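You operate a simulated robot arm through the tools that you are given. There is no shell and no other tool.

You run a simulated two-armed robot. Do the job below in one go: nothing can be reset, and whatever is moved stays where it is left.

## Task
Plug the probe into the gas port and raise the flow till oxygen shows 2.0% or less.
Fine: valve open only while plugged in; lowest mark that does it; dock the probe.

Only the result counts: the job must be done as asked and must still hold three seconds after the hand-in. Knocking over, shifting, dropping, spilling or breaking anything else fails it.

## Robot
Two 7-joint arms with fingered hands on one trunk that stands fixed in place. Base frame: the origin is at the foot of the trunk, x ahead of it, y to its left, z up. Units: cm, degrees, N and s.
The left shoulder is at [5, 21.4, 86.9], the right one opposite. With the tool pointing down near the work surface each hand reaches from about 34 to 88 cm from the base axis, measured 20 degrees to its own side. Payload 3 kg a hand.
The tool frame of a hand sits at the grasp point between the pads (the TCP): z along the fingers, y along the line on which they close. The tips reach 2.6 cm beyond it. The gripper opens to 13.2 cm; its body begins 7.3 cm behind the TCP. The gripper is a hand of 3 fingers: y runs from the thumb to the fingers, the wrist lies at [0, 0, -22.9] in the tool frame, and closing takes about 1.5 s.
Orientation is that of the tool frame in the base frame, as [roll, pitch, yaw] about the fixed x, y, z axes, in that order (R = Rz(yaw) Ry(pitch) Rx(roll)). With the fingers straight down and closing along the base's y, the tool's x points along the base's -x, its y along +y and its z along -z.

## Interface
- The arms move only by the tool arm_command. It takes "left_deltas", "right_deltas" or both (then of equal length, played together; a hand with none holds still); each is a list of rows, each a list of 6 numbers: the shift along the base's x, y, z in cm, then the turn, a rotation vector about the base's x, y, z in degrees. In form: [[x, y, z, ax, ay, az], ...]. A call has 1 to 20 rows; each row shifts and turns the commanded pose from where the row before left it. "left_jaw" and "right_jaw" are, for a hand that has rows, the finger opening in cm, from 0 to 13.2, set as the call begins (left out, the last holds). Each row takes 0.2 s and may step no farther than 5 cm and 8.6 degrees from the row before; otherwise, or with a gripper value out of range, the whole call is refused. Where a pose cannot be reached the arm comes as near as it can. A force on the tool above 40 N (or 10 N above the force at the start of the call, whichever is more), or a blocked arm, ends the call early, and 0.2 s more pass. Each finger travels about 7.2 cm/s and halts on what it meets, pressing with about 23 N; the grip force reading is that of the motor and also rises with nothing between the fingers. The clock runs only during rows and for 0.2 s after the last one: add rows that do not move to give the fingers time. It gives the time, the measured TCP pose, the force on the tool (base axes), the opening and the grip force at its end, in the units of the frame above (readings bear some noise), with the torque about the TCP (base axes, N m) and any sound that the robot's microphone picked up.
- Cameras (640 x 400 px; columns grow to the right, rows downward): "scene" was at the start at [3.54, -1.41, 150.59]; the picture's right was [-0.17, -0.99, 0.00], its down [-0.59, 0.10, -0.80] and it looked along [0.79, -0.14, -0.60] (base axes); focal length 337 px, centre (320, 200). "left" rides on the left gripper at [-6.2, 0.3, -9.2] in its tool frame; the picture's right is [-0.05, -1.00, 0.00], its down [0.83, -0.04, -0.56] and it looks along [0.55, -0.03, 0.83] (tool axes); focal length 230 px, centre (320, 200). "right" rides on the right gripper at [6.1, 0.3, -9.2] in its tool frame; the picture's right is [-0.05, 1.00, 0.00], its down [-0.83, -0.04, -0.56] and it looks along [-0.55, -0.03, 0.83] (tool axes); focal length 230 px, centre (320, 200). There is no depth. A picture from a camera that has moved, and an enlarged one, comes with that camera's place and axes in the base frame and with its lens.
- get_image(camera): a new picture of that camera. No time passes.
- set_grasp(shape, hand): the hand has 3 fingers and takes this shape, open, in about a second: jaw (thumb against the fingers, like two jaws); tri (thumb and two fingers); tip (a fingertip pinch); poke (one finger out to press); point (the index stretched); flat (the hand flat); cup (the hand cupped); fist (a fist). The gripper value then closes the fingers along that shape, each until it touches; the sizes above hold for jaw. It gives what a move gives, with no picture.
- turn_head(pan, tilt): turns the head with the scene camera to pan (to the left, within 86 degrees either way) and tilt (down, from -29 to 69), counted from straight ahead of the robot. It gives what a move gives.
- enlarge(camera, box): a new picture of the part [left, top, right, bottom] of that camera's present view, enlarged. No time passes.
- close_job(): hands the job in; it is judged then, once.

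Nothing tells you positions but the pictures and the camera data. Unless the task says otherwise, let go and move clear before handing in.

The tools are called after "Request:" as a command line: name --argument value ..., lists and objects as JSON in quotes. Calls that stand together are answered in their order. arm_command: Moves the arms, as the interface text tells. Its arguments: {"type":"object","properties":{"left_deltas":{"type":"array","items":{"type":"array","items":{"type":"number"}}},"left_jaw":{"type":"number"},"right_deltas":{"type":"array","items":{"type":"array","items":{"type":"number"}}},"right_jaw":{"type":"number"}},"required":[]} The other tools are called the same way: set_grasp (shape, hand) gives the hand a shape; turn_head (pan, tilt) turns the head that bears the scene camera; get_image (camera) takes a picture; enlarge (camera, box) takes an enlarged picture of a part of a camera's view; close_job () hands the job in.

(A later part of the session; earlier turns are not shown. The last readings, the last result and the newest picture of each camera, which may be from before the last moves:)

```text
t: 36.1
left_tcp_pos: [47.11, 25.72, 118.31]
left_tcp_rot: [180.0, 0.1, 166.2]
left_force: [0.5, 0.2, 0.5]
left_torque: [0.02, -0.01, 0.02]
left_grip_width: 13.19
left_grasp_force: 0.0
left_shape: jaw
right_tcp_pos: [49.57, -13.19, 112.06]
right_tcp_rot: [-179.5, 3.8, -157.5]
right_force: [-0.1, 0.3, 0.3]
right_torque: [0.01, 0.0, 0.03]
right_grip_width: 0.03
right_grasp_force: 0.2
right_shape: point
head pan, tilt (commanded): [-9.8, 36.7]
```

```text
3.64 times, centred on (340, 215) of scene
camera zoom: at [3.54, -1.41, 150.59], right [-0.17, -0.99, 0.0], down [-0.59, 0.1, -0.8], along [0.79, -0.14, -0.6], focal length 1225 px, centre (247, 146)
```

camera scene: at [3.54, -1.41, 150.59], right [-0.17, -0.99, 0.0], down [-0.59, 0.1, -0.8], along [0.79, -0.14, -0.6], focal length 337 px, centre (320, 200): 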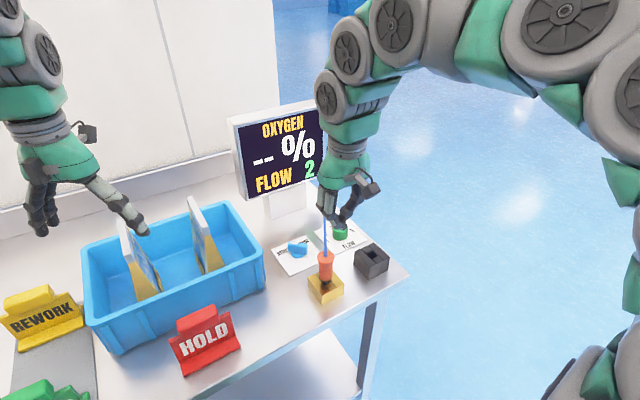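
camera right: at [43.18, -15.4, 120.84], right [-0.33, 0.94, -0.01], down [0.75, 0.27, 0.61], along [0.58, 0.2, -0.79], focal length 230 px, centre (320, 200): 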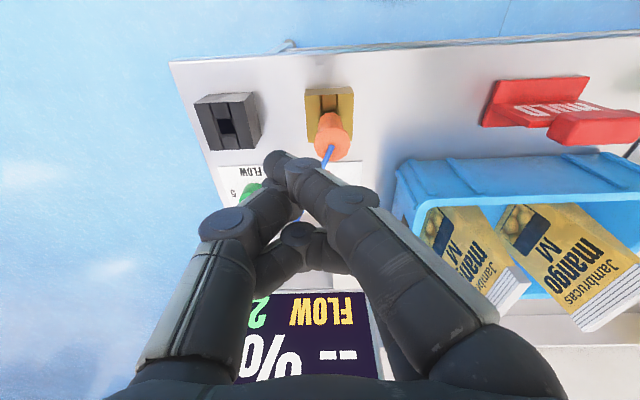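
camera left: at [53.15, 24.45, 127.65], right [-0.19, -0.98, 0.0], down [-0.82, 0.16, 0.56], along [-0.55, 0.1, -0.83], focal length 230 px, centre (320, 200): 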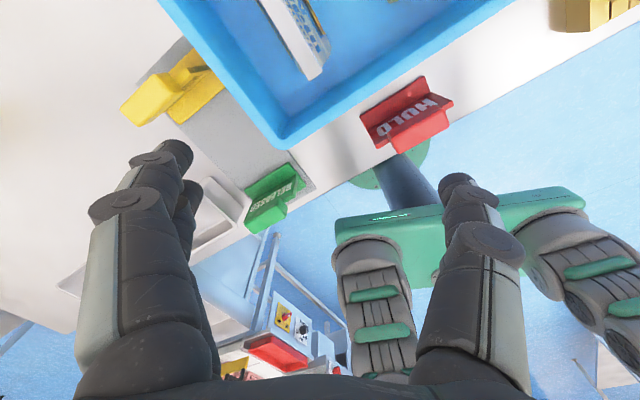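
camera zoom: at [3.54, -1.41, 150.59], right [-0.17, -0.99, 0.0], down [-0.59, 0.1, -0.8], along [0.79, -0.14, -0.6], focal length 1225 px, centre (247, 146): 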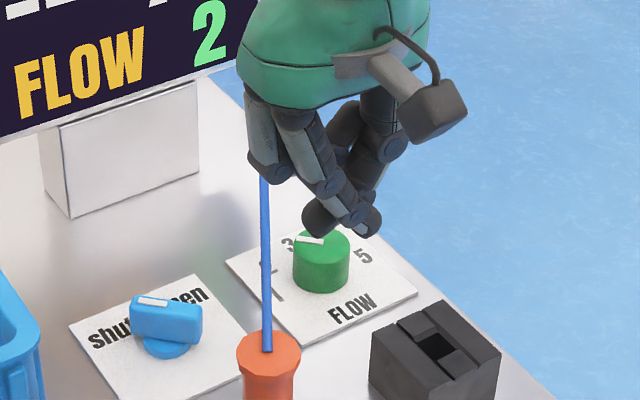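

Neither of those shapes gives a clean pusher, so I'll go back to the jaw shape. I'll straddle the bar turned about 37° off it; closing the jaws on the pivoting bar should align it, and then I can rotate the hand. First I'll move high above the valve.

Request:
set_grasp --shape "jaw" --hand "right"

Request:
arm_command --right_deltas '[[1, 0.5, 0.5, -1.45, 3.51, 0], [1.5, 0.7, 0.5, 0, 0, 7.5], [2, 1, 0, 0, 0, 0], [2, 1, 0, 0, 0, 0], [2, 1, 0, 0, 0, 0], [2, 1, 0, 0, 0, 0], [2, 1, 0, 0, 0, 0], [2, 0.7, 0, 0, 0, 0], [0, 0, 0, 0, 0, 0]]' --right_jaw 7

Request:
get_image --camera "right"

Request:
get_image --camera "scene"

```text
t: 37.0
left_tcp_pos: [47.05, 25.75, 118.43]
left_tcp_rot: [180.0, 0.0, 166.2]
left_force: [-0.2, -0.1, -0.8]
left_torque: [-0.01, 0.02, 0.03]
left_grip_width: 13.2
left_grasp_force: 0.0
left_shape: jaw
right_tcp_pos: [49.63, -13.04, 111.94]
right_tcp_rot: [-179.5, 3.9, -157.6]
right_force: [-1.2, 0.1, 0.1]
right_torque: [0.0, 0.0, -0.03]
right_grip_width: 13.2
right_grasp_force: 0.0
right_shape: jaw
head pan, tilt (commanded): [-9.8, 36.7]
```

```text
t: 39.0
left_tcp_pos: [47.2, 25.79, 118.4]
left_tcp_rot: [-180.0, 0.0, 166.1]
left_force: [-0.7, 0.0, -0.9]
left_torque: [0.0, -0.03, -0.01]
left_grip_width: 13.19
left_grasp_force: 0.1
left_shape: jaw
right_tcp_pos: [64.14, -6.11, 113.04]
right_tcp_rot: [-179.6, 0.0, -150.0]
right_force: [0.0, -0.4, 0.1]
right_torque: [-0.03, -0.02, -0.01]
right_grip_width: 7.05
right_grasp_force: 0.1
right_shape: jaw
head pan, tilt (commanded): [-9.8, 36.7]
```

```text
taken
camera right: at [58.53, -8.82, 122.26], right [-0.45, 0.89, -0.01], down [0.74, 0.38, 0.56], along [0.5, 0.25, -0.83], focal length 230 px, centre (320, 200)
```

right: 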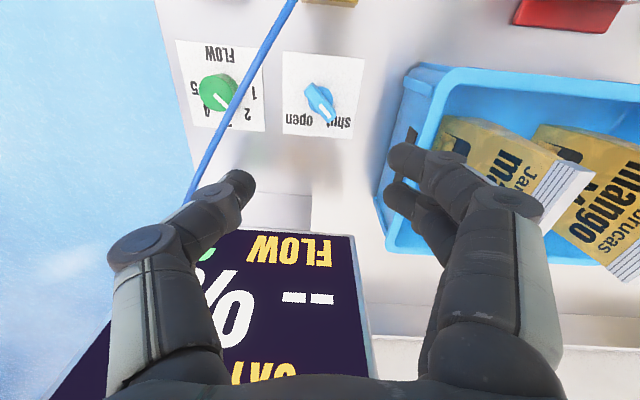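

```text
taken
camera scene: at [3.55, -1.41, 150.59], right [-0.17, -0.99, 0.0], down [-0.59, 0.1, -0.8], along [0.79, -0.14, -0.6], focal length 337 px, centre (320, 200)
```

scene: 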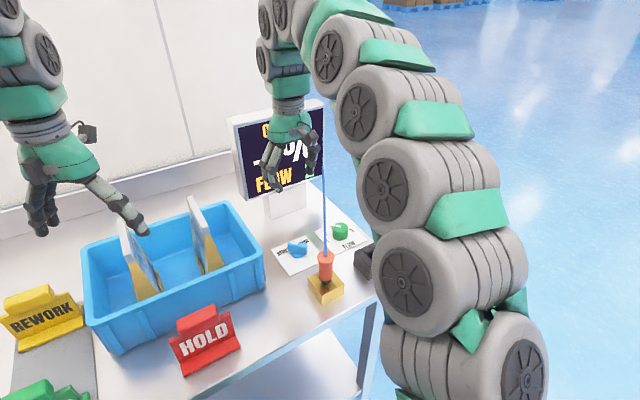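

The hand is above the valve and the arm is clear. I'll come down to just above the bar and check alignment.

Request:
arm_command --right_deltas '[[0, -0.1, -2.5, 0, 0, 0], [0, -0.1, -2.5, 0, 0, 0], [0, 0, -2.5, 0, 0, 0], [0, 0, -2.5, 0, 0, 0], [0, 0, -2.5, 0, 0, 0], [0, 0, -2.0, 0, 0, 0], [0, 0, 0, 0, 0, 0]]'

Request:
get_image --camera "right"

Request:
enlarge --camera "scene" --box '[240, 150, 368, 290]'

```text
t: 40.6
left_tcp_pos: [47.15, 25.72, 118.27]
left_tcp_rot: [179.9, 0.0, 166.1]
left_force: [-1.5, 0.2, 1.1]
left_torque: [0.01, -0.03, -0.01]
left_grip_width: 13.19
left_grasp_force: 0.1
left_shape: jaw
right_tcp_pos: [64.19, -6.51, 98.51]
right_tcp_rot: [-179.4, 0.0, -150.0]
right_force: [0.4, -0.8, 0.7]
right_torque: [0.0, -0.02, 0.01]
right_grip_width: 7.07
right_grasp_force: 0.1
right_shape: jaw
head pan, tilt (commanded): [-9.8, 36.7]
```

```text
taken
camera right: at [58.65, -9.21, 107.68], right [-0.45, 0.89, -0.01], down [0.74, 0.38, 0.56], along [0.5, 0.25, -0.83], focal length 230 px, centre (320, 200)
```

right: 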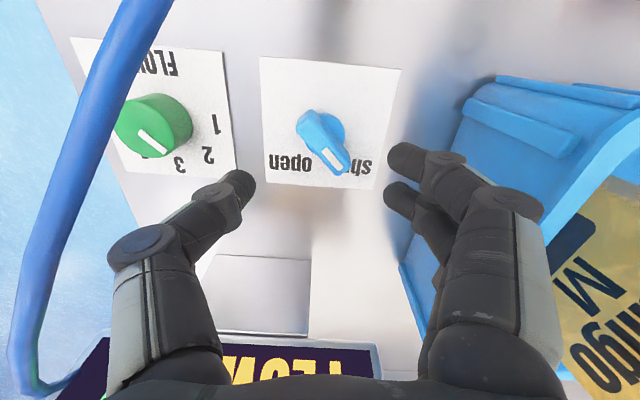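

```text
2.86 times, centred on (304, 220) of scene
camera zoom: at [3.54, -1.41, 150.59], right [-0.17, -0.99, 0.0], down [-0.59, 0.1, -0.8], along [0.79, -0.14, -0.6], focal length 963 px, centre (366, 143)
```

zoom: 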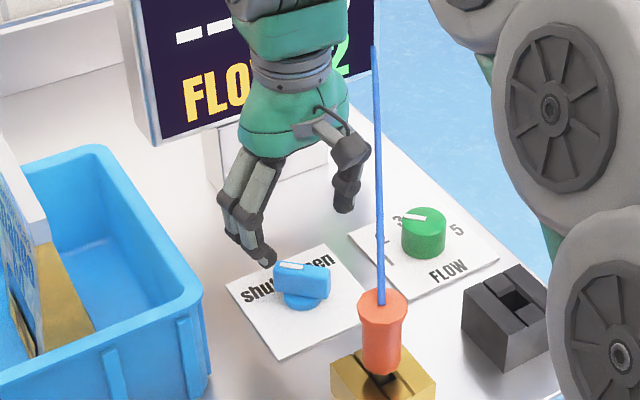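

Request:
enlarge --camera "right" --box '[256, 60, 416, 200]'

```text
2.86 times, centred on (336, 130) of right
camera zoom: at [58.65, -9.21, 107.68], right [-0.45, 0.89, -0.01], down [0.74, 0.38, 0.56], along [0.5, 0.25, -0.83], focal length 657 px, centre (274, 400)
```

zoom: 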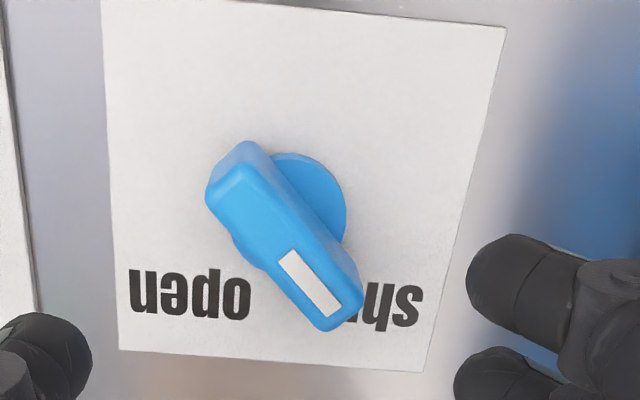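

The bar centre is confirmed at (64.05, -6.3). I'll centre the hand and lower the fingertips beside the bar.

Request:
arm_command --right_deltas '[[-0.13, 0.2, -1.5, 0, 0, 0], [0, 0, -1.5, 0, 0, 0], [0, 0, -1.5, 0, 0, 0], [0, 0, -1.2, 0, 0, 0], [0, 0, 0, 0, 0, 0]]'

Request:
get_image --camera "right"

Request:
enlarge --camera "scene" --box '[260, 190, 356, 280]'

```text
t: 41.8
left_tcp_pos: [47.1, 25.74, 118.3]
left_tcp_rot: [180.0, 0.2, 166.2]
left_force: [-0.2, -0.8, -0.2]
left_torque: [0.01, -0.02, 0.0]
left_grip_width: 13.19
left_grasp_force: 0.1
left_shape: jaw
right_tcp_pos: [63.96, -6.33, 92.73]
right_tcp_rot: [-179.5, -0.1, -150.0]
right_force: [0.6, -0.8, 0.4]
right_torque: [0.02, 0.02, -0.03]
right_grip_width: 7.05
right_grasp_force: 0.0
right_shape: jaw
head pan, tilt (commanded): [-9.8, 36.7]
```

```text
taken
camera right: at [58.46, -8.97, 101.96], right [-0.45, 0.89, -0.01], down [0.74, 0.38, 0.55], along [0.5, 0.25, -0.83], focal length 230 px, centre (320, 200)
```

right: 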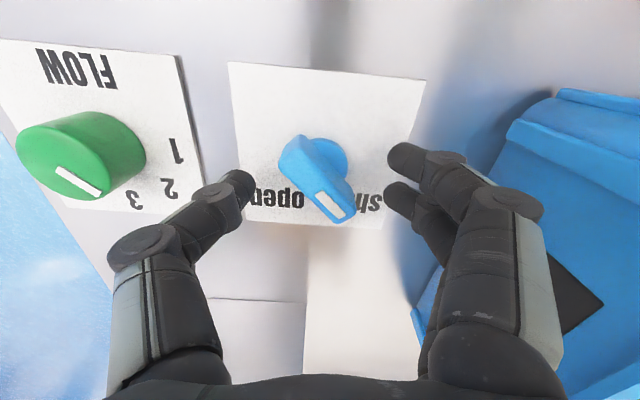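

```text
4.44 times, centred on (308, 235) of scene
camera zoom: at [3.54, -1.41, 150.59], right [-0.17, -0.99, 0.0], down [-0.59, 0.1, -0.8], along [0.79, -0.14, -0.6], focal length 1498 px, centre (373, 44)
```

zoom: 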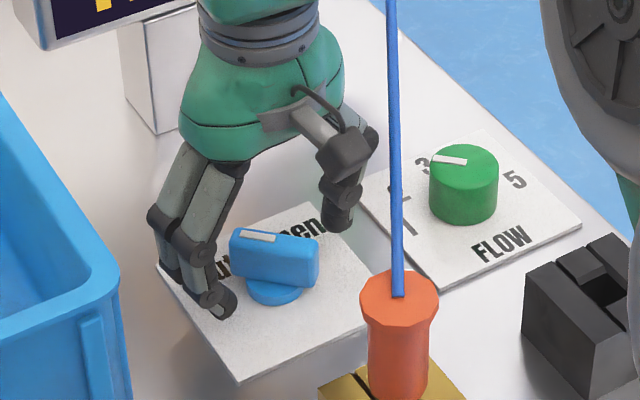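

The bar is straddled. I'll close part way and watch how it turns.

Request:
arm_command --right_deltas '[[0, 0, 0, 0, 0, 0], [0, 0, 0, 0, 0, 0], [0, 0, 0, 0, 0, 0], [0, 0, 0, 0, 0, 0], [0, 0, 0, 0, 0, 0]]' --right_jaw 3

Request:
enlarge --camera "right" --box '[224, 100, 416, 260]'

Request:
enlarge --camera "scene" --box '[260, 190, 356, 280]'

```text
t: 43.0
left_tcp_pos: [47.1, 25.67, 118.34]
left_tcp_rot: [-180.0, 0.0, 166.1]
left_force: [-0.3, -0.8, 0.4]
left_torque: [0.0, 0.0, 0.01]
left_grip_width: 13.18
left_grasp_force: 0.0
left_shape: jaw
right_tcp_pos: [64.07, -6.2, 92.75]
right_tcp_rot: [-179.5, -0.1, -150.0]
right_force: [-0.6, 1.6, 0.3]
right_torque: [0.05, 0.02, 0.0]
right_grip_width: 3.13
right_grasp_force: 0.1
right_shape: jaw
head pan, tilt (commanded): [-9.8, 36.7]
```

```text
2.50 times, centred on (320, 180) of right
camera zoom: at [58.47, -8.96, 101.98], right [-0.45, 0.89, -0.01], down [0.74, 0.38, 0.56], along [0.5, 0.25, -0.83], focal length 575 px, centre (320, 250)
```

zoom: 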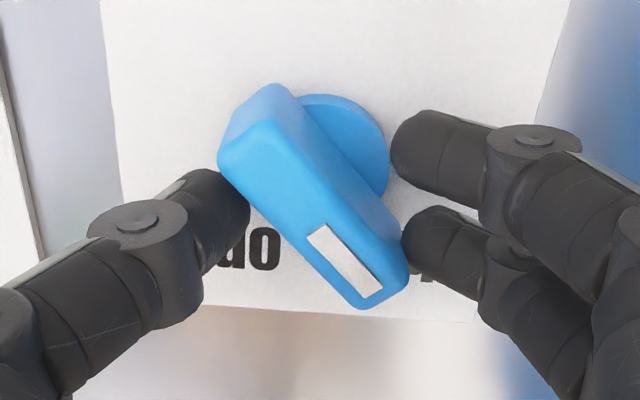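

```text
4.44 times, centred on (308, 235) of scene
camera zoom: at [3.54, -1.41, 150.59], right [-0.17, -0.99, 0.0], down [-0.59, 0.1, -0.8], along [0.79, -0.14, -0.6], focal length 1498 px, centre (373, 44)
```

zoom: 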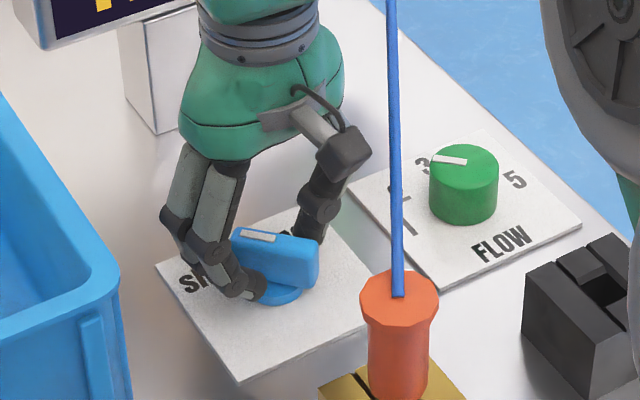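

The thumb and far finger are about to turn the bar the right way, pointer towards "open". I'll continue closing.

Request:
arm_command --right_deltas '[[0, 0, 0, 0, 0, 0], [0, 0, 0, 0, 0, 0], [0, 0, 0, 0, 0, 0], [0, 0, 0, 0, 0, 0], [0, 0, 0, 0, 0, 0]]' --right_jaw 1

Request:
enlarge --camera "right" --box '[224, 100, 416, 260]'

Request:
enlarge --camera "scene" --box '[260, 190, 356, 280]'

```text
t: 44.2
left_tcp_pos: [47.03, 25.76, 118.3]
left_tcp_rot: [179.9, 0.0, 166.1]
left_force: [0.4, -0.7, -0.5]
left_torque: [-0.03, -0.02, -0.02]
left_grip_width: 13.17
left_grasp_force: 0.2
left_shape: jaw
right_tcp_pos: [64.09, -6.18, 92.81]
right_tcp_rot: [-179.5, 0.1, -150.1]
right_force: [-0.8, 1.5, -6.4]
right_torque: [0.06, 0.01, 0.04]
right_grip_width: 1.3
right_grasp_force: 22.9
right_shape: jaw
head pan, tilt (commanded): [-9.8, 36.7]
```

```text
2.50 times, centred on (320, 180) of right
camera zoom: at [58.47, -8.96, 101.97], right [-0.45, 0.89, -0.01], down [0.74, 0.38, 0.56], along [0.5, 0.25, -0.83], focal length 575 px, centre (320, 250)
```

zoom: 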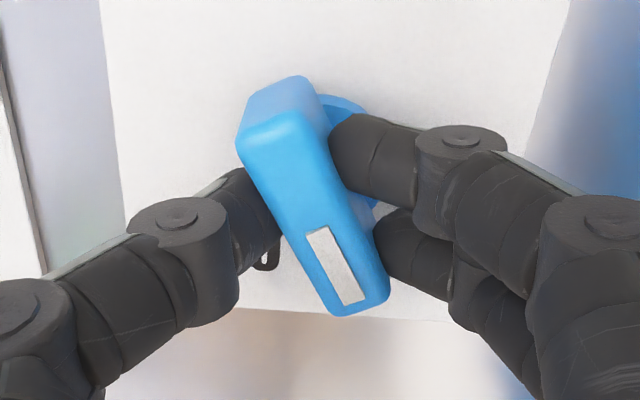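

```text
4.44 times, centred on (308, 235) of scene
camera zoom: at [3.55, -1.41, 150.59], right [-0.17, -0.99, 0.0], down [-0.59, 0.1, -0.8], along [0.79, -0.14, -0.6], focal length 1498 px, centre (373, 44)
```

zoom: 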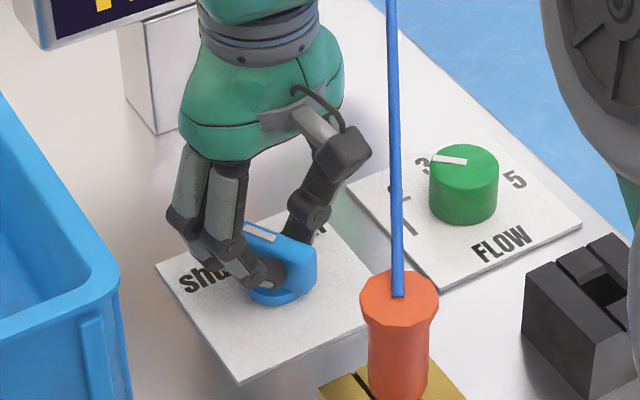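

The bar has turned about 18° and is clamped at 23 N. I'll rotate the hand clockwise about the valve axis in stages.

Request:
arm_command --right_deltas '[[0, 0, 0, 0, 0, -6], [0, 0, 0, 0, 0, -6], [0, 0, 0, 0, 0, -6], [0, 0, 0, 0, 0, -6], [0, 0, 0, 0, 0, -6], [0, 0, 0, 0, 0, -6]]'

Request:
enlarge --camera "right" --box '[224, 100, 416, 260]'

Request:
get_image --camera "scene"

```text
t: 45.6
left_tcp_pos: [47.05, 25.69, 118.44]
left_tcp_rot: [179.9, -0.1, 166.1]
left_force: [-0.6, 1.2, -0.4]
left_torque: [-0.01, 0.02, 0.0]
left_grip_width: 13.19
left_grasp_force: 0.1
left_shape: jaw
right_tcp_pos: [64.1, -6.12, 92.82]
right_tcp_rot: [-179.5, -0.1, 173.8]
right_force: [-3.0, 1.9, -11.8]
right_torque: [0.05, 0.11, 0.02]
right_grip_width: 1.29
right_grasp_force: 23.6
right_shape: jaw
head pan, tilt (commanded): [-9.8, 36.7]
```

```text
2.50 times, centred on (320, 180) of right
camera zoom: at [57.95, -5.15, 102.03], right [0.16, 0.99, -0.01], down [0.82, -0.13, 0.55], along [0.55, -0.09, -0.83], focal length 575 px, centre (320, 250)
```

zoom: 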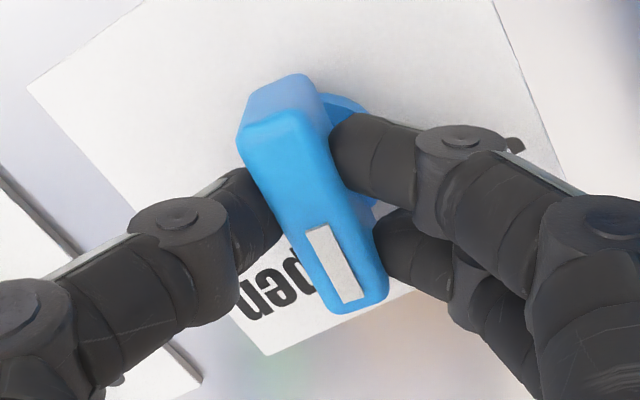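

```text
taken
camera scene: at [3.55, -1.41, 150.59], right [-0.17, -0.99, 0.0], down [-0.59, 0.1, -0.8], along [0.79, -0.14, -0.6], focal length 337 px, centre (320, 200)
```

scene: 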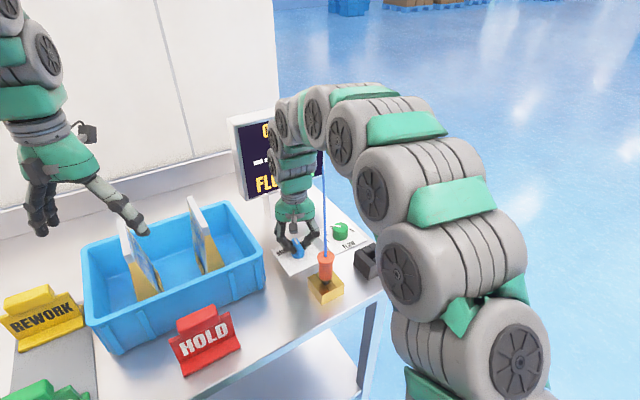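

The bar follows the hand exactly and the pointer is now at about 13°. I'll turn the remaining 36° to the open mark.

Request:
arm_command --right_deltas '[[0, 0, 0, 0, 0, -6], [0, 0, 0, 0, 0, -6], [0, 0, 0, 0, 0, -6], [0, 0, 0, 0, 0, -6], [0, 0, 0, 0, 0, -6], [0, 0, 0, 0, 0, -5.5]]'

Request:
enlarge --camera "right" --box '[224, 100, 416, 260]'

Request:
enlarge --camera "scene" --box '[220, 90, 348, 280]'

```text
t: 47.0
left_tcp_pos: [47.19, 25.75, 118.25]
left_tcp_rot: [-180.0, -0.1, 166.2]
left_force: [0.3, -1.0, 0.2]
left_torque: [-0.02, 0.01, -0.01]
left_grip_width: 13.2
left_grasp_force: 0.1
left_shape: jaw
right_tcp_pos: [64.05, -6.2, 92.77]
right_tcp_rot: [-179.5, -0.1, 138.4]
right_force: [0.0, 3.2, -15.3]
right_torque: [0.1, -0.01, 0.05]
right_grip_width: 1.26
right_grasp_force: 23.0
right_shape: jaw
head pan, tilt (commanded): [-9.8, 36.7]
```

```text
2.50 times, centred on (320, 180) of right
camera zoom: at [59.7, -1.81, 102.08], right [0.7, 0.71, -0.01], down [0.6, -0.58, 0.56], along [0.39, -0.39, -0.83], focal length 575 px, centre (320, 250)
```

zoom: 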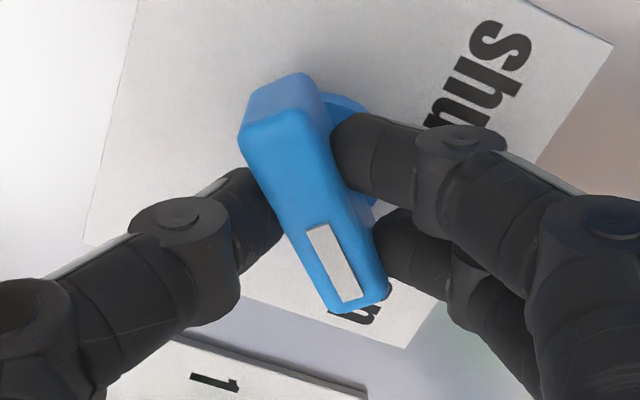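

```text
2.11 times, centred on (284, 185) of scene
camera zoom: at [3.56, -1.4, 150.59], right [-0.17, -0.99, 0.0], down [-0.59, 0.1, -0.8], along [0.79, -0.14, -0.6], focal length 709 px, centre (396, 232)
```

zoom: 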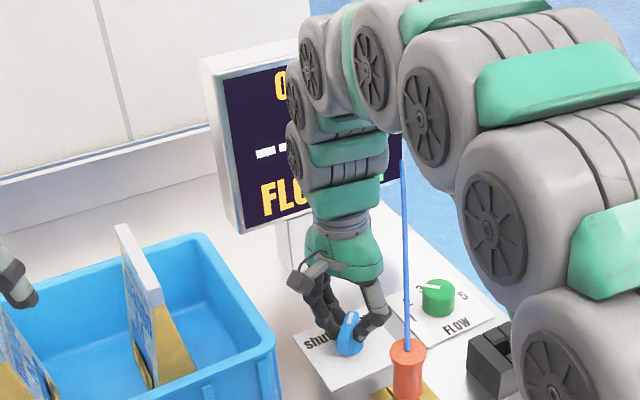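

Request:
enlarge --camera "scene" --box '[220, 90, 348, 200]'

Request:
enlarge --camera "scene" --box '[296, 230, 360, 300]'

```text
3.64 times, centred on (284, 145) of scene
camera zoom: at [3.56, -1.4, 150.59], right [-0.17, -0.99, 0.0], down [-0.59, 0.1, -0.8], along [0.79, -0.14, -0.6], focal length 1225 px, centre (451, 400)
```

zoom: 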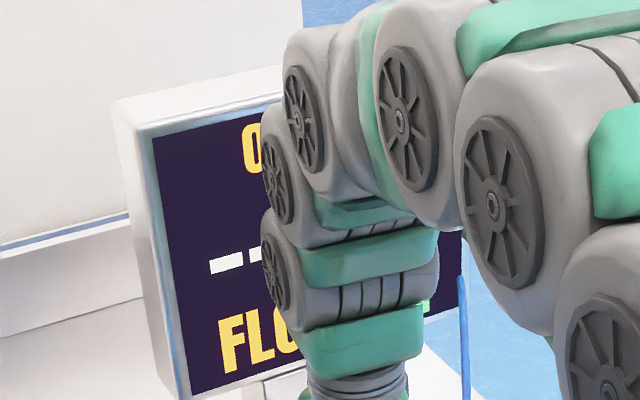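

```text
5.71 times, centred on (328, 265) of scene
camera zoom: at [3.56, -1.4, 150.59], right [-0.17, -0.99, 0.0], down [-0.59, 0.1, -0.8], along [0.79, -0.14, -0.6], focal length 1925 px, centre (274, -171)
```

zoom: 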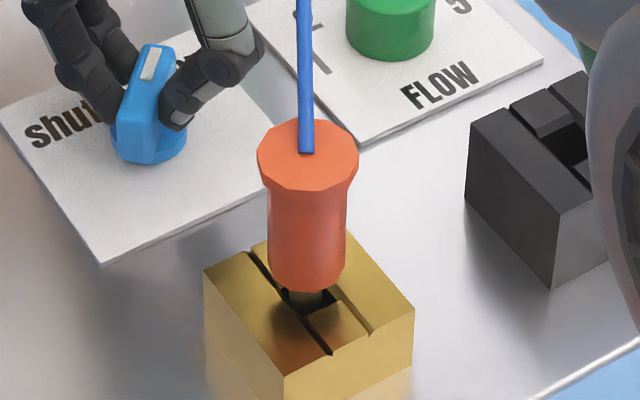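

The pointer is now at "open" and the probe is unmoved, but the display still shows "--"; it may need time to settle. I'll release the bar, which takes about a second, and look again.

Request:
arm_command --right_deltas '[[0, 0, 0, 0, 0, 0], [0, 0, 0, 0, 0, 0], [0, 0, 0, 0, 0, 0]]' --right_jaw 5

Request:
enlarge --camera "scene" --box '[220, 90, 348, 200]'

Request:
enlarge --camera "right" --box '[224, 100, 416, 260]'

```text
t: 47.8
left_tcp_pos: [47.21, 25.74, 118.28]
left_tcp_rot: [-180.0, 0.0, 166.1]
left_force: [0.0, 0.0, 0.0]
left_torque: [-0.01, -0.03, 0.01]
left_grip_width: 13.18
left_grasp_force: 0.0
left_shape: jaw
right_tcp_pos: [64.04, -6.34, 92.83]
right_tcp_rot: [-179.5, 0.1, 138.5]
right_force: [-0.2, 0.3, -0.7]
right_torque: [0.0, -0.01, 0.01]
right_grip_width: 4.95
right_grasp_force: 0.0
right_shape: jaw
head pan, tilt (commanded): [-9.8, 36.7]
```

```text
3.64 times, centred on (284, 145) of scene
camera zoom: at [3.54, -1.41, 150.59], right [-0.17, -0.99, 0.0], down [-0.59, 0.1, -0.8], along [0.79, -0.14, -0.6], focal length 1225 px, centre (451, 400)
```

zoom: 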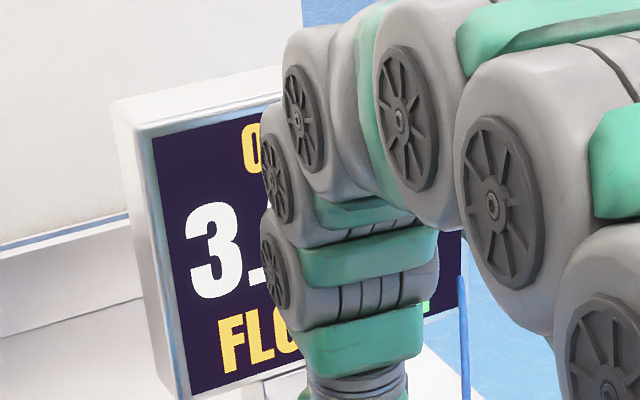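

```text
2.50 times, centred on (320, 180) of right
camera zoom: at [59.68, -1.82, 102.11], right [0.7, 0.71, -0.01], down [0.6, -0.58, 0.56], along [0.39, -0.39, -0.83], focal length 575 px, centre (320, 250)
```

zoom: 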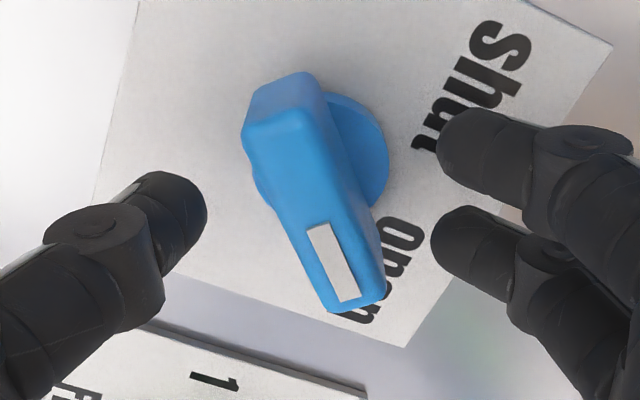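

The display now reads 3.x %, so the probe is plugged in and the valve is open. Next is the flow knob at about (68.85, -18.2). I'll lift off the valve, cross high over the cable and swing to its right side, turning the wrist so the camera stays away from the cable.

Request:
arm_command --right_deltas '[[0, 0, 2, 0, 0, 0], [0, 0, 2.5, 0, 0, 0], [0, 0, 3, 0, 0, 0], [0, 0, 3.5, 0, 0, 0], [0, 0, 4, 0, 0, 0], [0, 0, 4, 0, 0, 0], [0, 0, 0, 0, 0, 0]]'

Request:
arm_command --right_deltas '[[0.7, -1.8, 0, 0, 0, 7.8], [0.7, -1.8, 0, 0, 0, 7.8], [0.7, -1.8, 0, 0, 0, 7.8], [0.7, -1.8, 0, 0, 0, 7.8], [0.7, -1.8, 0, 0, 0, 7.8], [0.7, -1.8, 0, 0, 0, 7.8], [0.7, -1.8, 0, 0, 0, 7.8], [0.7, -1.8, 0, 0, 0, 7.8], [0.7, -1.8, 0, 0, 0, 7.8], [0.7, -1.8, 0, 0, 0, 7.8], [0, 0, 0, 0, 0, 7.8], [0, 0, 0, 0, 0, 0]]' --right_jaw 7

Request:
get_image --camera "right"

Request:
get_image --camera "scene"

Request:
enlarge --camera "scene" --box '[220, 90, 348, 200]'

```text
t: 49.4
left_tcp_pos: [47.13, 25.69, 118.37]
left_tcp_rot: [180.0, 0.0, 166.1]
left_force: [-0.1, -0.1, 0.6]
left_torque: [0.0, -0.04, 0.01]
left_grip_width: 13.18
left_grasp_force: 0.2
left_shape: jaw
right_tcp_pos: [64.13, -6.23, 111.9]
right_tcp_rot: [-179.6, 0.0, 138.5]
right_force: [-0.7, 0.3, -0.2]
right_torque: [0.0, 0.03, 0.03]
right_grip_width: 4.94
right_grasp_force: 0.0
right_shape: jaw
head pan, tilt (commanded): [-9.8, 36.7]
```

```text
t: 52.0
left_tcp_pos: [47.12, 25.73, 118.29]
left_tcp_rot: [180.0, 0.1, 166.2]
left_force: [0.4, -0.4, -0.3]
left_torque: [0.01, -0.01, 0.02]
left_grip_width: 13.21
left_grasp_force: 0.0
left_shape: jaw
right_tcp_pos: [70.93, -24.37, 111.83]
right_tcp_rot: [-179.5, 0.0, -135.7]
right_force: [0.0, -0.5, 0.2]
right_torque: [-0.01, -0.01, -0.02]
right_grip_width: 6.95
right_grasp_force: 0.1
right_shape: jaw
head pan, tilt (commanded): [-9.8, 36.7]
```

```text
taken
camera right: at [66.34, -28.35, 121.05], right [-0.66, 0.75, -0.01], down [0.62, 0.55, 0.56], along [0.42, 0.36, -0.83], focal length 230 px, centre (320, 200)
```

right: 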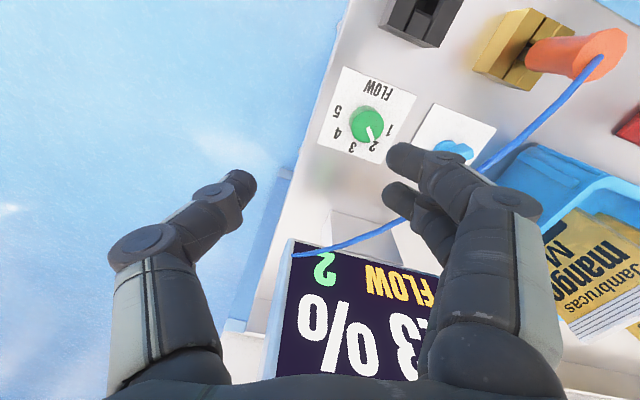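

```text
taken
camera scene: at [3.54, -1.41, 150.59], right [-0.17, -0.99, 0.0], down [-0.59, 0.1, -0.8], along [0.79, -0.14, -0.6], focal length 337 px, centre (320, 200)
```

scene: 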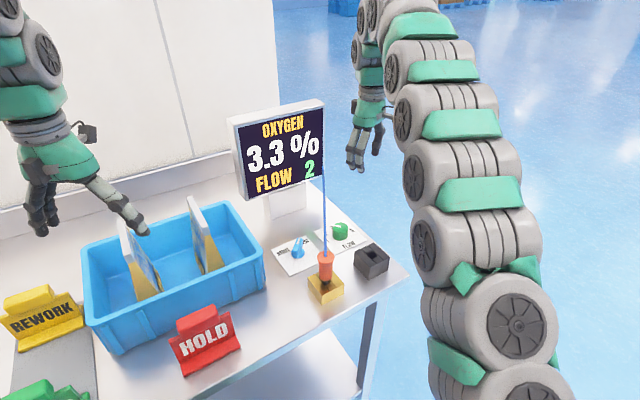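

```text
3.64 times, centred on (284, 145) of scene
camera zoom: at [3.54, -1.41, 150.59], right [-0.17, -0.99, 0.0], down [-0.59, 0.1, -0.8], along [0.79, -0.14, -0.6], focal length 1225 px, centre (451, 400)
```

zoom: 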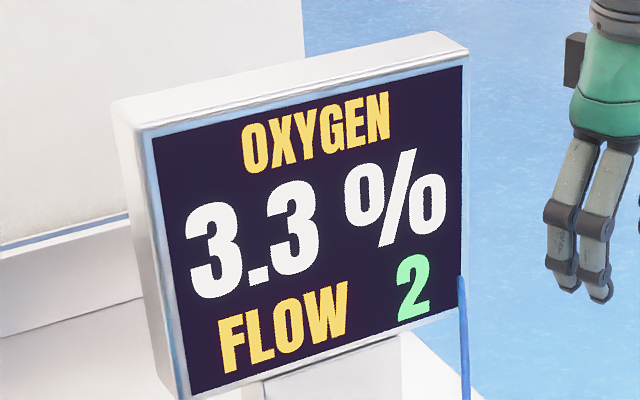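

At flow 2 the display reads 3.3 %. The hand is now right of the knob, clear of the cable and the screen. I'll zoom in on the knob to get its exact centre.

Request:
enlarge --camera "right" --box '[310, 60, 422, 172]'

Request:
enlarge --camera "scene" --box '[312, 210, 376, 258]'

```text
3.57 times, centred on (366, 116) of right
camera zoom: at [66.34, -28.35, 121.05], right [-0.66, 0.75, -0.01], down [0.62, 0.55, 0.56], along [0.42, 0.36, -0.83], focal length 822 px, centre (156, 500)
```

zoom: 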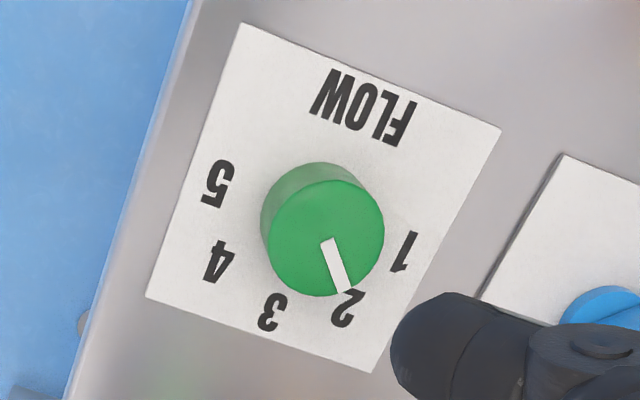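

```text
8.33 times, centred on (344, 234) of scene
camera zoom: at [3.54, -1.41, 150.59], right [-0.17, -0.99, 0.0], down [-0.59, 0.1, -0.8], along [0.79, -0.14, -0.6], focal length 2808 px, centre (120, -83)
```

zoom: 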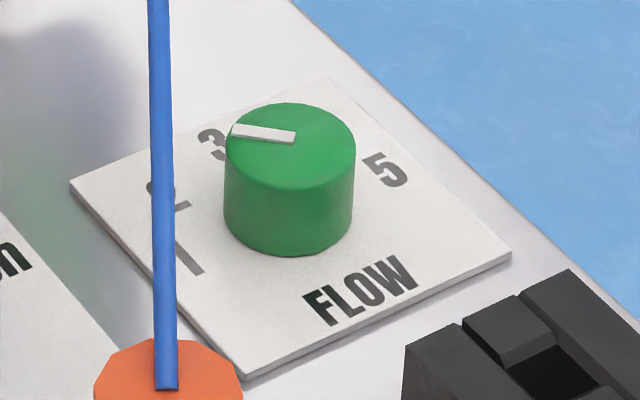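

The knob centre is (68.88, -18.19), 4.15 cm across, with its top at z 91.1. I'll tilt the hand 10° away from the cable, come down beside the table edge, then slide in over the knob below cable height.

Request:
arm_command --right_deltas '[[0.2, -0.3, 0, 3.54, 3.54, 0], [0.2, -0.2, 0, 3.54, 3.54, 0], [0, 0, -2.6, 0, 0, 0], [0, 0, -2.6, 0, 0, 0], [0, 0, -2.6, 0, 0, 0], [0, 0, -2.6, 0, 0, 0], [0, 0, -2.6, 0, 0, 0], [0, 0, -2.6, 0, 0, 0], [0, 0, 0, 0, 0, 0]]'

Request:
get_image --camera "right"

Request:
enlarge --camera "scene" --box '[290, 160, 418, 270]'

```text
t: 54.0
left_tcp_pos: [47.11, 25.84, 118.32]
left_tcp_rot: [180.0, 0.0, 166.0]
left_force: [-0.8, 0.1, -0.8]
left_torque: [-0.01, 0.01, 0.02]
left_grip_width: 13.18
left_grasp_force: 0.0
left_shape: jaw
right_tcp_pos: [70.09, -24.77, 94.49]
right_tcp_rot: [170.5, -0.1, -135.5]
right_force: [-0.3, 0.0, -0.9]
right_torque: [0.0, -0.02, 0.02]
right_grip_width: 6.95
right_grasp_force: 0.1
right_shape: jaw
right hand out of reach, approached as far as the arm can: row 1
head pan, tilt (commanded): [-9.8, 36.7]
```

```text
taken
camera right: at [66.56, -29.78, 103.8], right [-0.65, 0.74, 0.16], down [0.69, 0.49, 0.54], along [0.32, 0.46, -0.83], focal length 230 px, centre (320, 200)
```

right: 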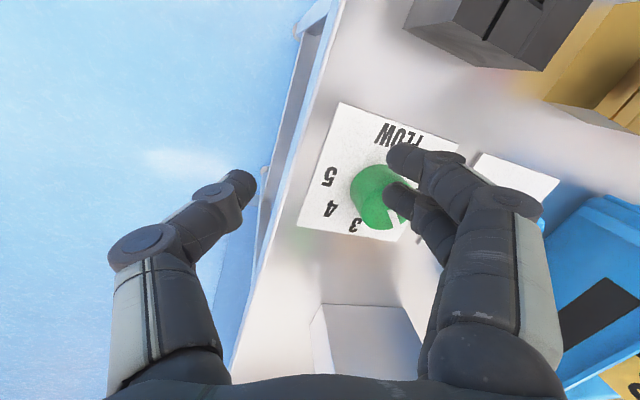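

```text
3.64 times, centred on (354, 215) of scene
camera zoom: at [3.54, -1.41, 150.59], right [-0.17, -0.99, 0.0], down [-0.59, 0.1, -0.8], along [0.79, -0.14, -0.6], focal length 1225 px, centre (196, 146)
```

zoom: 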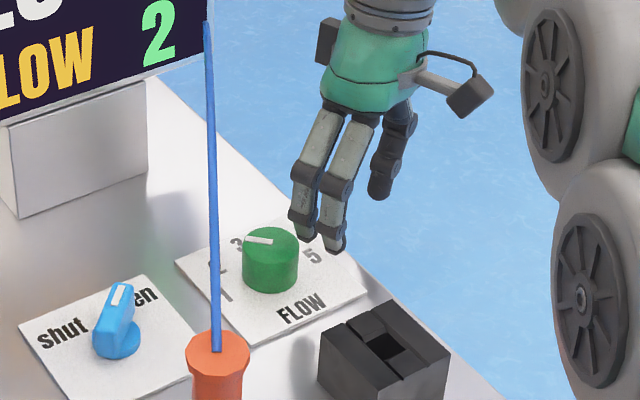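

The hand came down slightly lower than planned because of a brief reach limit. I'll raise it 1.8 cm first, then slide left over the knob.

Request:
arm_command --right_deltas '[[0, 0, 1.8, 0, 0, 0], [0, 0, 0, 0, 0, 0]]'

Request:
arm_command --right_deltas '[[-0.19, 1.26, 0, 0, 0, 0], [-0.19, 1.26, 0, 0, 0, 0], [-0.19, 1.26, 0, 0, 0, 0], [-0.18, 1.26, 0, 0, 0, 0], [-0.18, 1.26, 0, 0, 0, 0], [0, 0, 0, 0, 0, 0]]'

Request:
get_image --camera "right"

Request:
enlarge --camera "scene" --box '[290, 160, 418, 270]'

```text
t: 54.6
left_tcp_pos: [47.1, 25.72, 118.41]
left_tcp_rot: [180.0, 0.0, 166.1]
left_force: [-0.5, -0.5, -0.5]
left_torque: [0.0, -0.01, 0.0]
left_grip_width: 13.19
left_grasp_force: 0.2
left_shape: jaw
right_tcp_pos: [70.1, -24.62, 96.3]
right_tcp_rot: [170.5, -0.1, -135.7]
right_force: [-0.2, -0.2, -0.4]
right_torque: [-0.01, 0.0, -0.02]
right_grip_width: 6.95
right_grasp_force: 0.1
right_shape: jaw
head pan, tilt (commanded): [-9.8, 36.7]
```

```text
t: 56.0
left_tcp_pos: [47.13, 25.61, 118.27]
left_tcp_rot: [-180.0, 0.0, 166.1]
left_force: [0.1, 0.1, -0.2]
left_torque: [0.0, -0.03, 0.0]
left_grip_width: 13.21
left_grasp_force: 0.1
left_shape: jaw
right_tcp_pos: [69.25, -18.28, 96.3]
right_tcp_rot: [170.5, -0.1, -135.8]
right_force: [-0.2, 0.0, 0.5]
right_torque: [0.01, -0.02, 0.0]
right_grip_width: 6.96
right_grasp_force: 0.0
right_shape: jaw
head pan, tilt (commanded): [-9.8, 36.7]
```

```text
taken
camera right: at [65.62, -23.42, 105.49], right [-0.65, 0.74, 0.17], down [0.69, 0.48, 0.54], along [0.32, 0.46, -0.83], focal length 230 px, centre (320, 200)
```

right: 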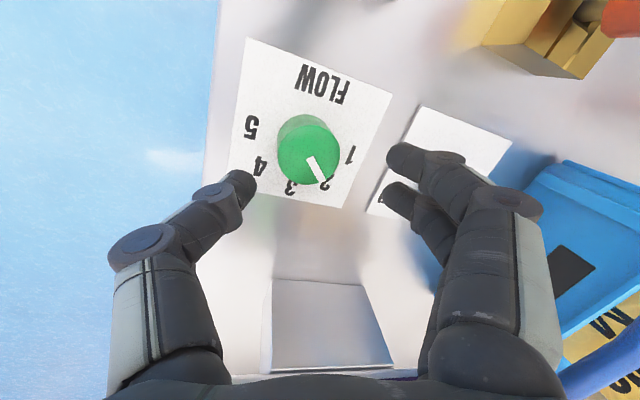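

```text
3.64 times, centred on (354, 215) of scene
camera zoom: at [3.54, -1.41, 150.59], right [-0.17, -0.99, 0.0], down [-0.59, 0.1, -0.8], along [0.79, -0.14, -0.6], focal length 1225 px, centre (196, 146)
```

zoom: 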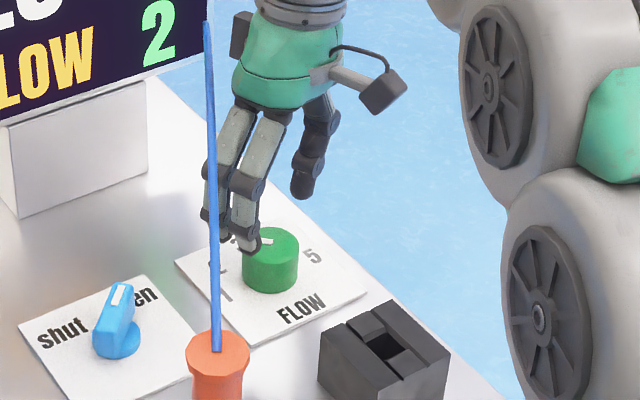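

The hand is over the knob with the cable clear. I'll lower the fingertips around it.

Request:
arm_command --right_deltas '[[-0.14, -0.14, -1.4, 0, 0, 0], [0, 0, -1.4, 0, 0, 0], [0, 0, -1.3, 0, 0, 0], [0, 0, 0, 0, 0, 0]]'

Request:
enlarge --camera "right" --box '[210, 90, 430, 260]'

Request:
enlarge --camera "scene" --box '[310, 190, 390, 260]'

```text
t: 57.0
left_tcp_pos: [47.03, 25.85, 118.36]
left_tcp_rot: [180.0, -0.1, 166.2]
left_force: [0.7, 0.8, 0.4]
left_torque: [0.02, -0.02, -0.02]
left_grip_width: 13.19
left_grasp_force: 0.1
left_shape: jaw
right_tcp_pos: [69.01, -18.45, 92.02]
right_tcp_rot: [170.5, 0.0, -135.6]
right_force: [0.3, -0.4, 0.4]
right_torque: [-0.01, -0.01, -0.01]
right_grip_width: 6.96
right_grasp_force: 0.0
right_shape: jaw
head pan, tilt (commanded): [-9.8, 36.7]
```

```text
2.35 times, centred on (320, 175) of right
camera zoom: at [65.44, -23.6, 101.36], right [-0.65, 0.74, 0.17], down [0.69, 0.48, 0.54], along [0.32, 0.46, -0.83], focal length 541 px, centre (320, 259)
```

zoom: 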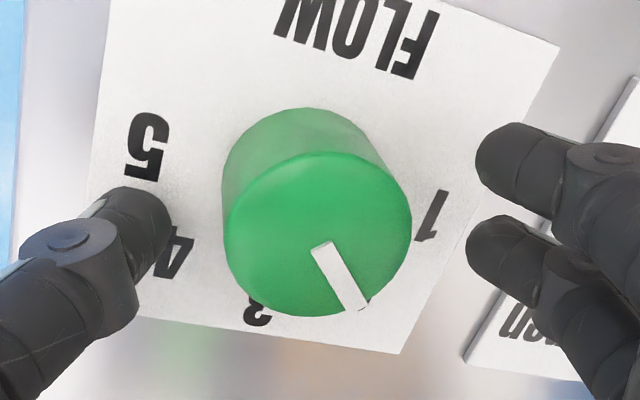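

```text
5.71 times, centred on (350, 225) of scene
camera zoom: at [3.54, -1.41, 150.59], right [-0.17, -0.99, 0.0], down [-0.59, 0.1, -0.8], along [0.79, -0.14, -0.6], focal length 1925 px, centre (149, 57)
```

zoom: 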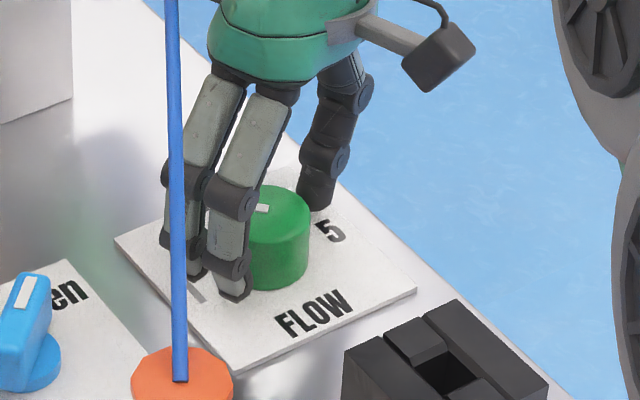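

The knob is well centred between thumb and fingers. I'll make a 0.15 cm shift towards the thumb and close on it.

Request:
arm_command --right_deltas '[[0.1, -0.11, 0, 0, 0, 0], [0, 0, 0, 0, 0, 0], [0, 0, 0, 0, 0, 0], [0, 0, 0, 0, 0, 0]]' --right_jaw 4.6

Request:
arm_command --right_deltas '[[0, 0, 0, 0, 0, 0], [0, 0, 0, 0, 0, 0], [0, 0, 0, 0, 0, 0], [0, 0, 0, 0, 0, 0], [0, 0, 0, 0, 0, 0]]' --right_jaw 2.2

Request:
enlarge --camera "right" --box '[210, 90, 430, 260]'

Request:
enlarge --camera "scene" --box '[310, 190, 390, 260]'

```text
t: 58.0
left_tcp_pos: [47.2, 25.63, 118.28]
left_tcp_rot: [179.9, 0.0, 166.1]
left_force: [-0.3, -0.9, 0.1]
left_torque: [0.0, 0.01, 0.0]
left_grip_width: 13.19
left_grasp_force: 0.1
left_shape: jaw
right_tcp_pos: [69.18, -18.69, 92.27]
right_tcp_rot: [170.5, -0.1, -135.8]
right_force: [-0.6, 0.4, 0.9]
right_torque: [0.0, 0.03, 0.02]
right_grip_width: 4.63
right_grasp_force: 0.1
right_shape: jaw
head pan, tilt (commanded): [-9.8, 36.7]
```

```text
t: 59.2
left_tcp_pos: [47.15, 25.75, 118.34]
left_tcp_rot: [-180.0, 0.0, 166.2]
left_force: [-0.3, -0.4, -1.1]
left_torque: [-0.02, 0.02, 0.01]
left_grip_width: 13.19
left_grasp_force: 0.1
left_shape: jaw
right_tcp_pos: [69.17, -18.57, 92.07]
right_tcp_rot: [170.5, -0.1, -135.7]
right_force: [-1.2, -1.8, -3.0]
right_torque: [-0.09, -0.07, -0.01]
right_grip_width: 3.29
right_grasp_force: 23.1
right_shape: jaw
head pan, tilt (commanded): [-9.8, 36.7]
```

```text
2.35 times, centred on (320, 175) of right
camera zoom: at [65.57, -23.75, 101.37], right [-0.65, 0.74, 0.17], down [0.69, 0.49, 0.54], along [0.32, 0.46, -0.83], focal length 541 px, centre (320, 259)
```

zoom: 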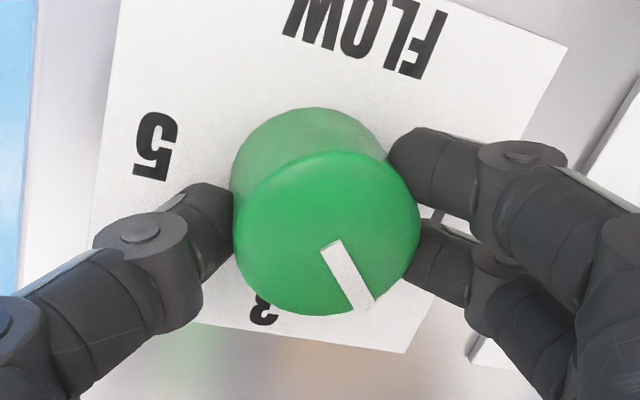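

```text
5.71 times, centred on (350, 225) of scene
camera zoom: at [3.55, -1.41, 150.59], right [-0.17, -0.99, 0.0], down [-0.59, 0.1, -0.8], along [0.79, -0.14, -0.6], focal length 1925 px, centre (149, 57)
```

zoom: 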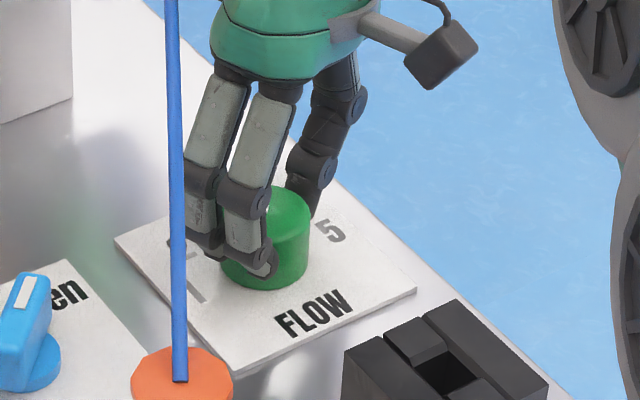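

The knob is gripped on three points at 23 N. I'll rotate 45° clockwise about its axis to the next mark, with a small matching shift of the hand.

Request:
arm_command --right_deltas '[[-0.05, -0.03, 0, 0, 0, -7.5], [-0.05, -0.03, 0, 0, 0, -7.5], [-0.06, -0.02, 0, 0, 0, -7.5], [-0.06, -0.01, 0, 0, 0, -7.5], [-0.06, 0, 0, 0, 0, -7.5], [-0.06, 0, 0, 0, 0, -7.5], [0, 0, 0, 0, 0, 0]]'

Request:
enlarge --camera "right" --box '[210, 90, 430, 260]'

Request:
get_image --camera "scene"

Request:
enlarge --camera "scene" --box '[310, 190, 390, 260]'

```text
t: 60.8
left_tcp_pos: [47.05, 25.77, 118.38]
left_tcp_rot: [-179.9, 0.0, 166.2]
left_force: [0.0, -0.2, -0.3]
left_torque: [0.0, 0.0, -0.02]
left_grip_width: 13.16
left_grasp_force: 0.0
left_shape: jaw
right_tcp_pos: [68.83, -18.59, 92.18]
right_tcp_rot: [170.5, -0.1, 179.3]
right_force: [5.9, 2.2, -5.3]
right_torque: [-0.04, -0.07, -0.05]
right_grip_width: 3.23
right_grasp_force: 22.5
right_shape: jaw
head pan, tilt (commanded): [-9.8, 36.7]
```

```text
2.35 times, centred on (320, 175) of right
camera zoom: at [62.63, -19.78, 101.39], right [0.07, 0.98, 0.17], down [0.83, -0.15, 0.54], along [0.55, 0.1, -0.83], focal length 541 px, centre (320, 259)
```

zoom: 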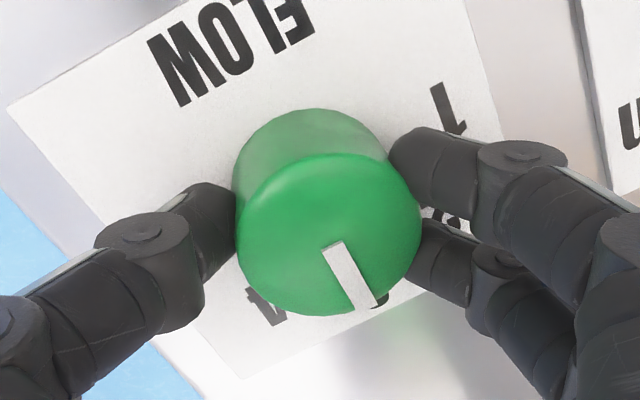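

```text
taken
camera scene: at [3.56, -1.4, 150.59], right [-0.17, -0.99, 0.0], down [-0.59, 0.1, -0.8], along [0.79, -0.14, -0.6], focal length 337 px, centre (320, 200)
```

scene: 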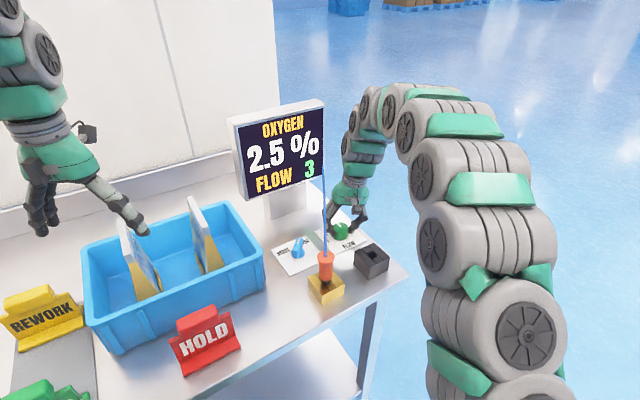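

```text
5.71 times, centred on (350, 225) of scene
camera zoom: at [3.56, -1.4, 150.59], right [-0.17, -0.99, 0.0], down [-0.59, 0.1, -0.8], along [0.79, -0.14, -0.6], focal length 1925 px, centre (149, 57)
```

zoom: 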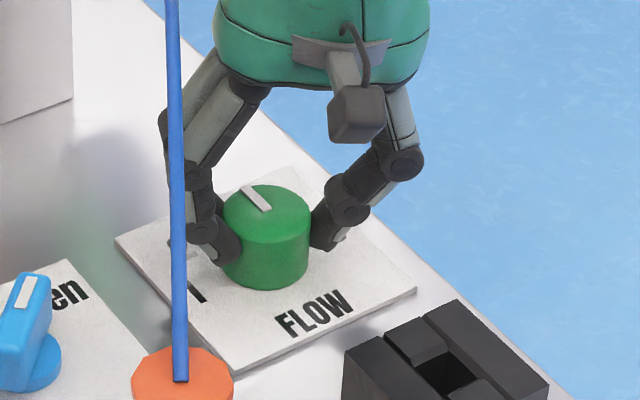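

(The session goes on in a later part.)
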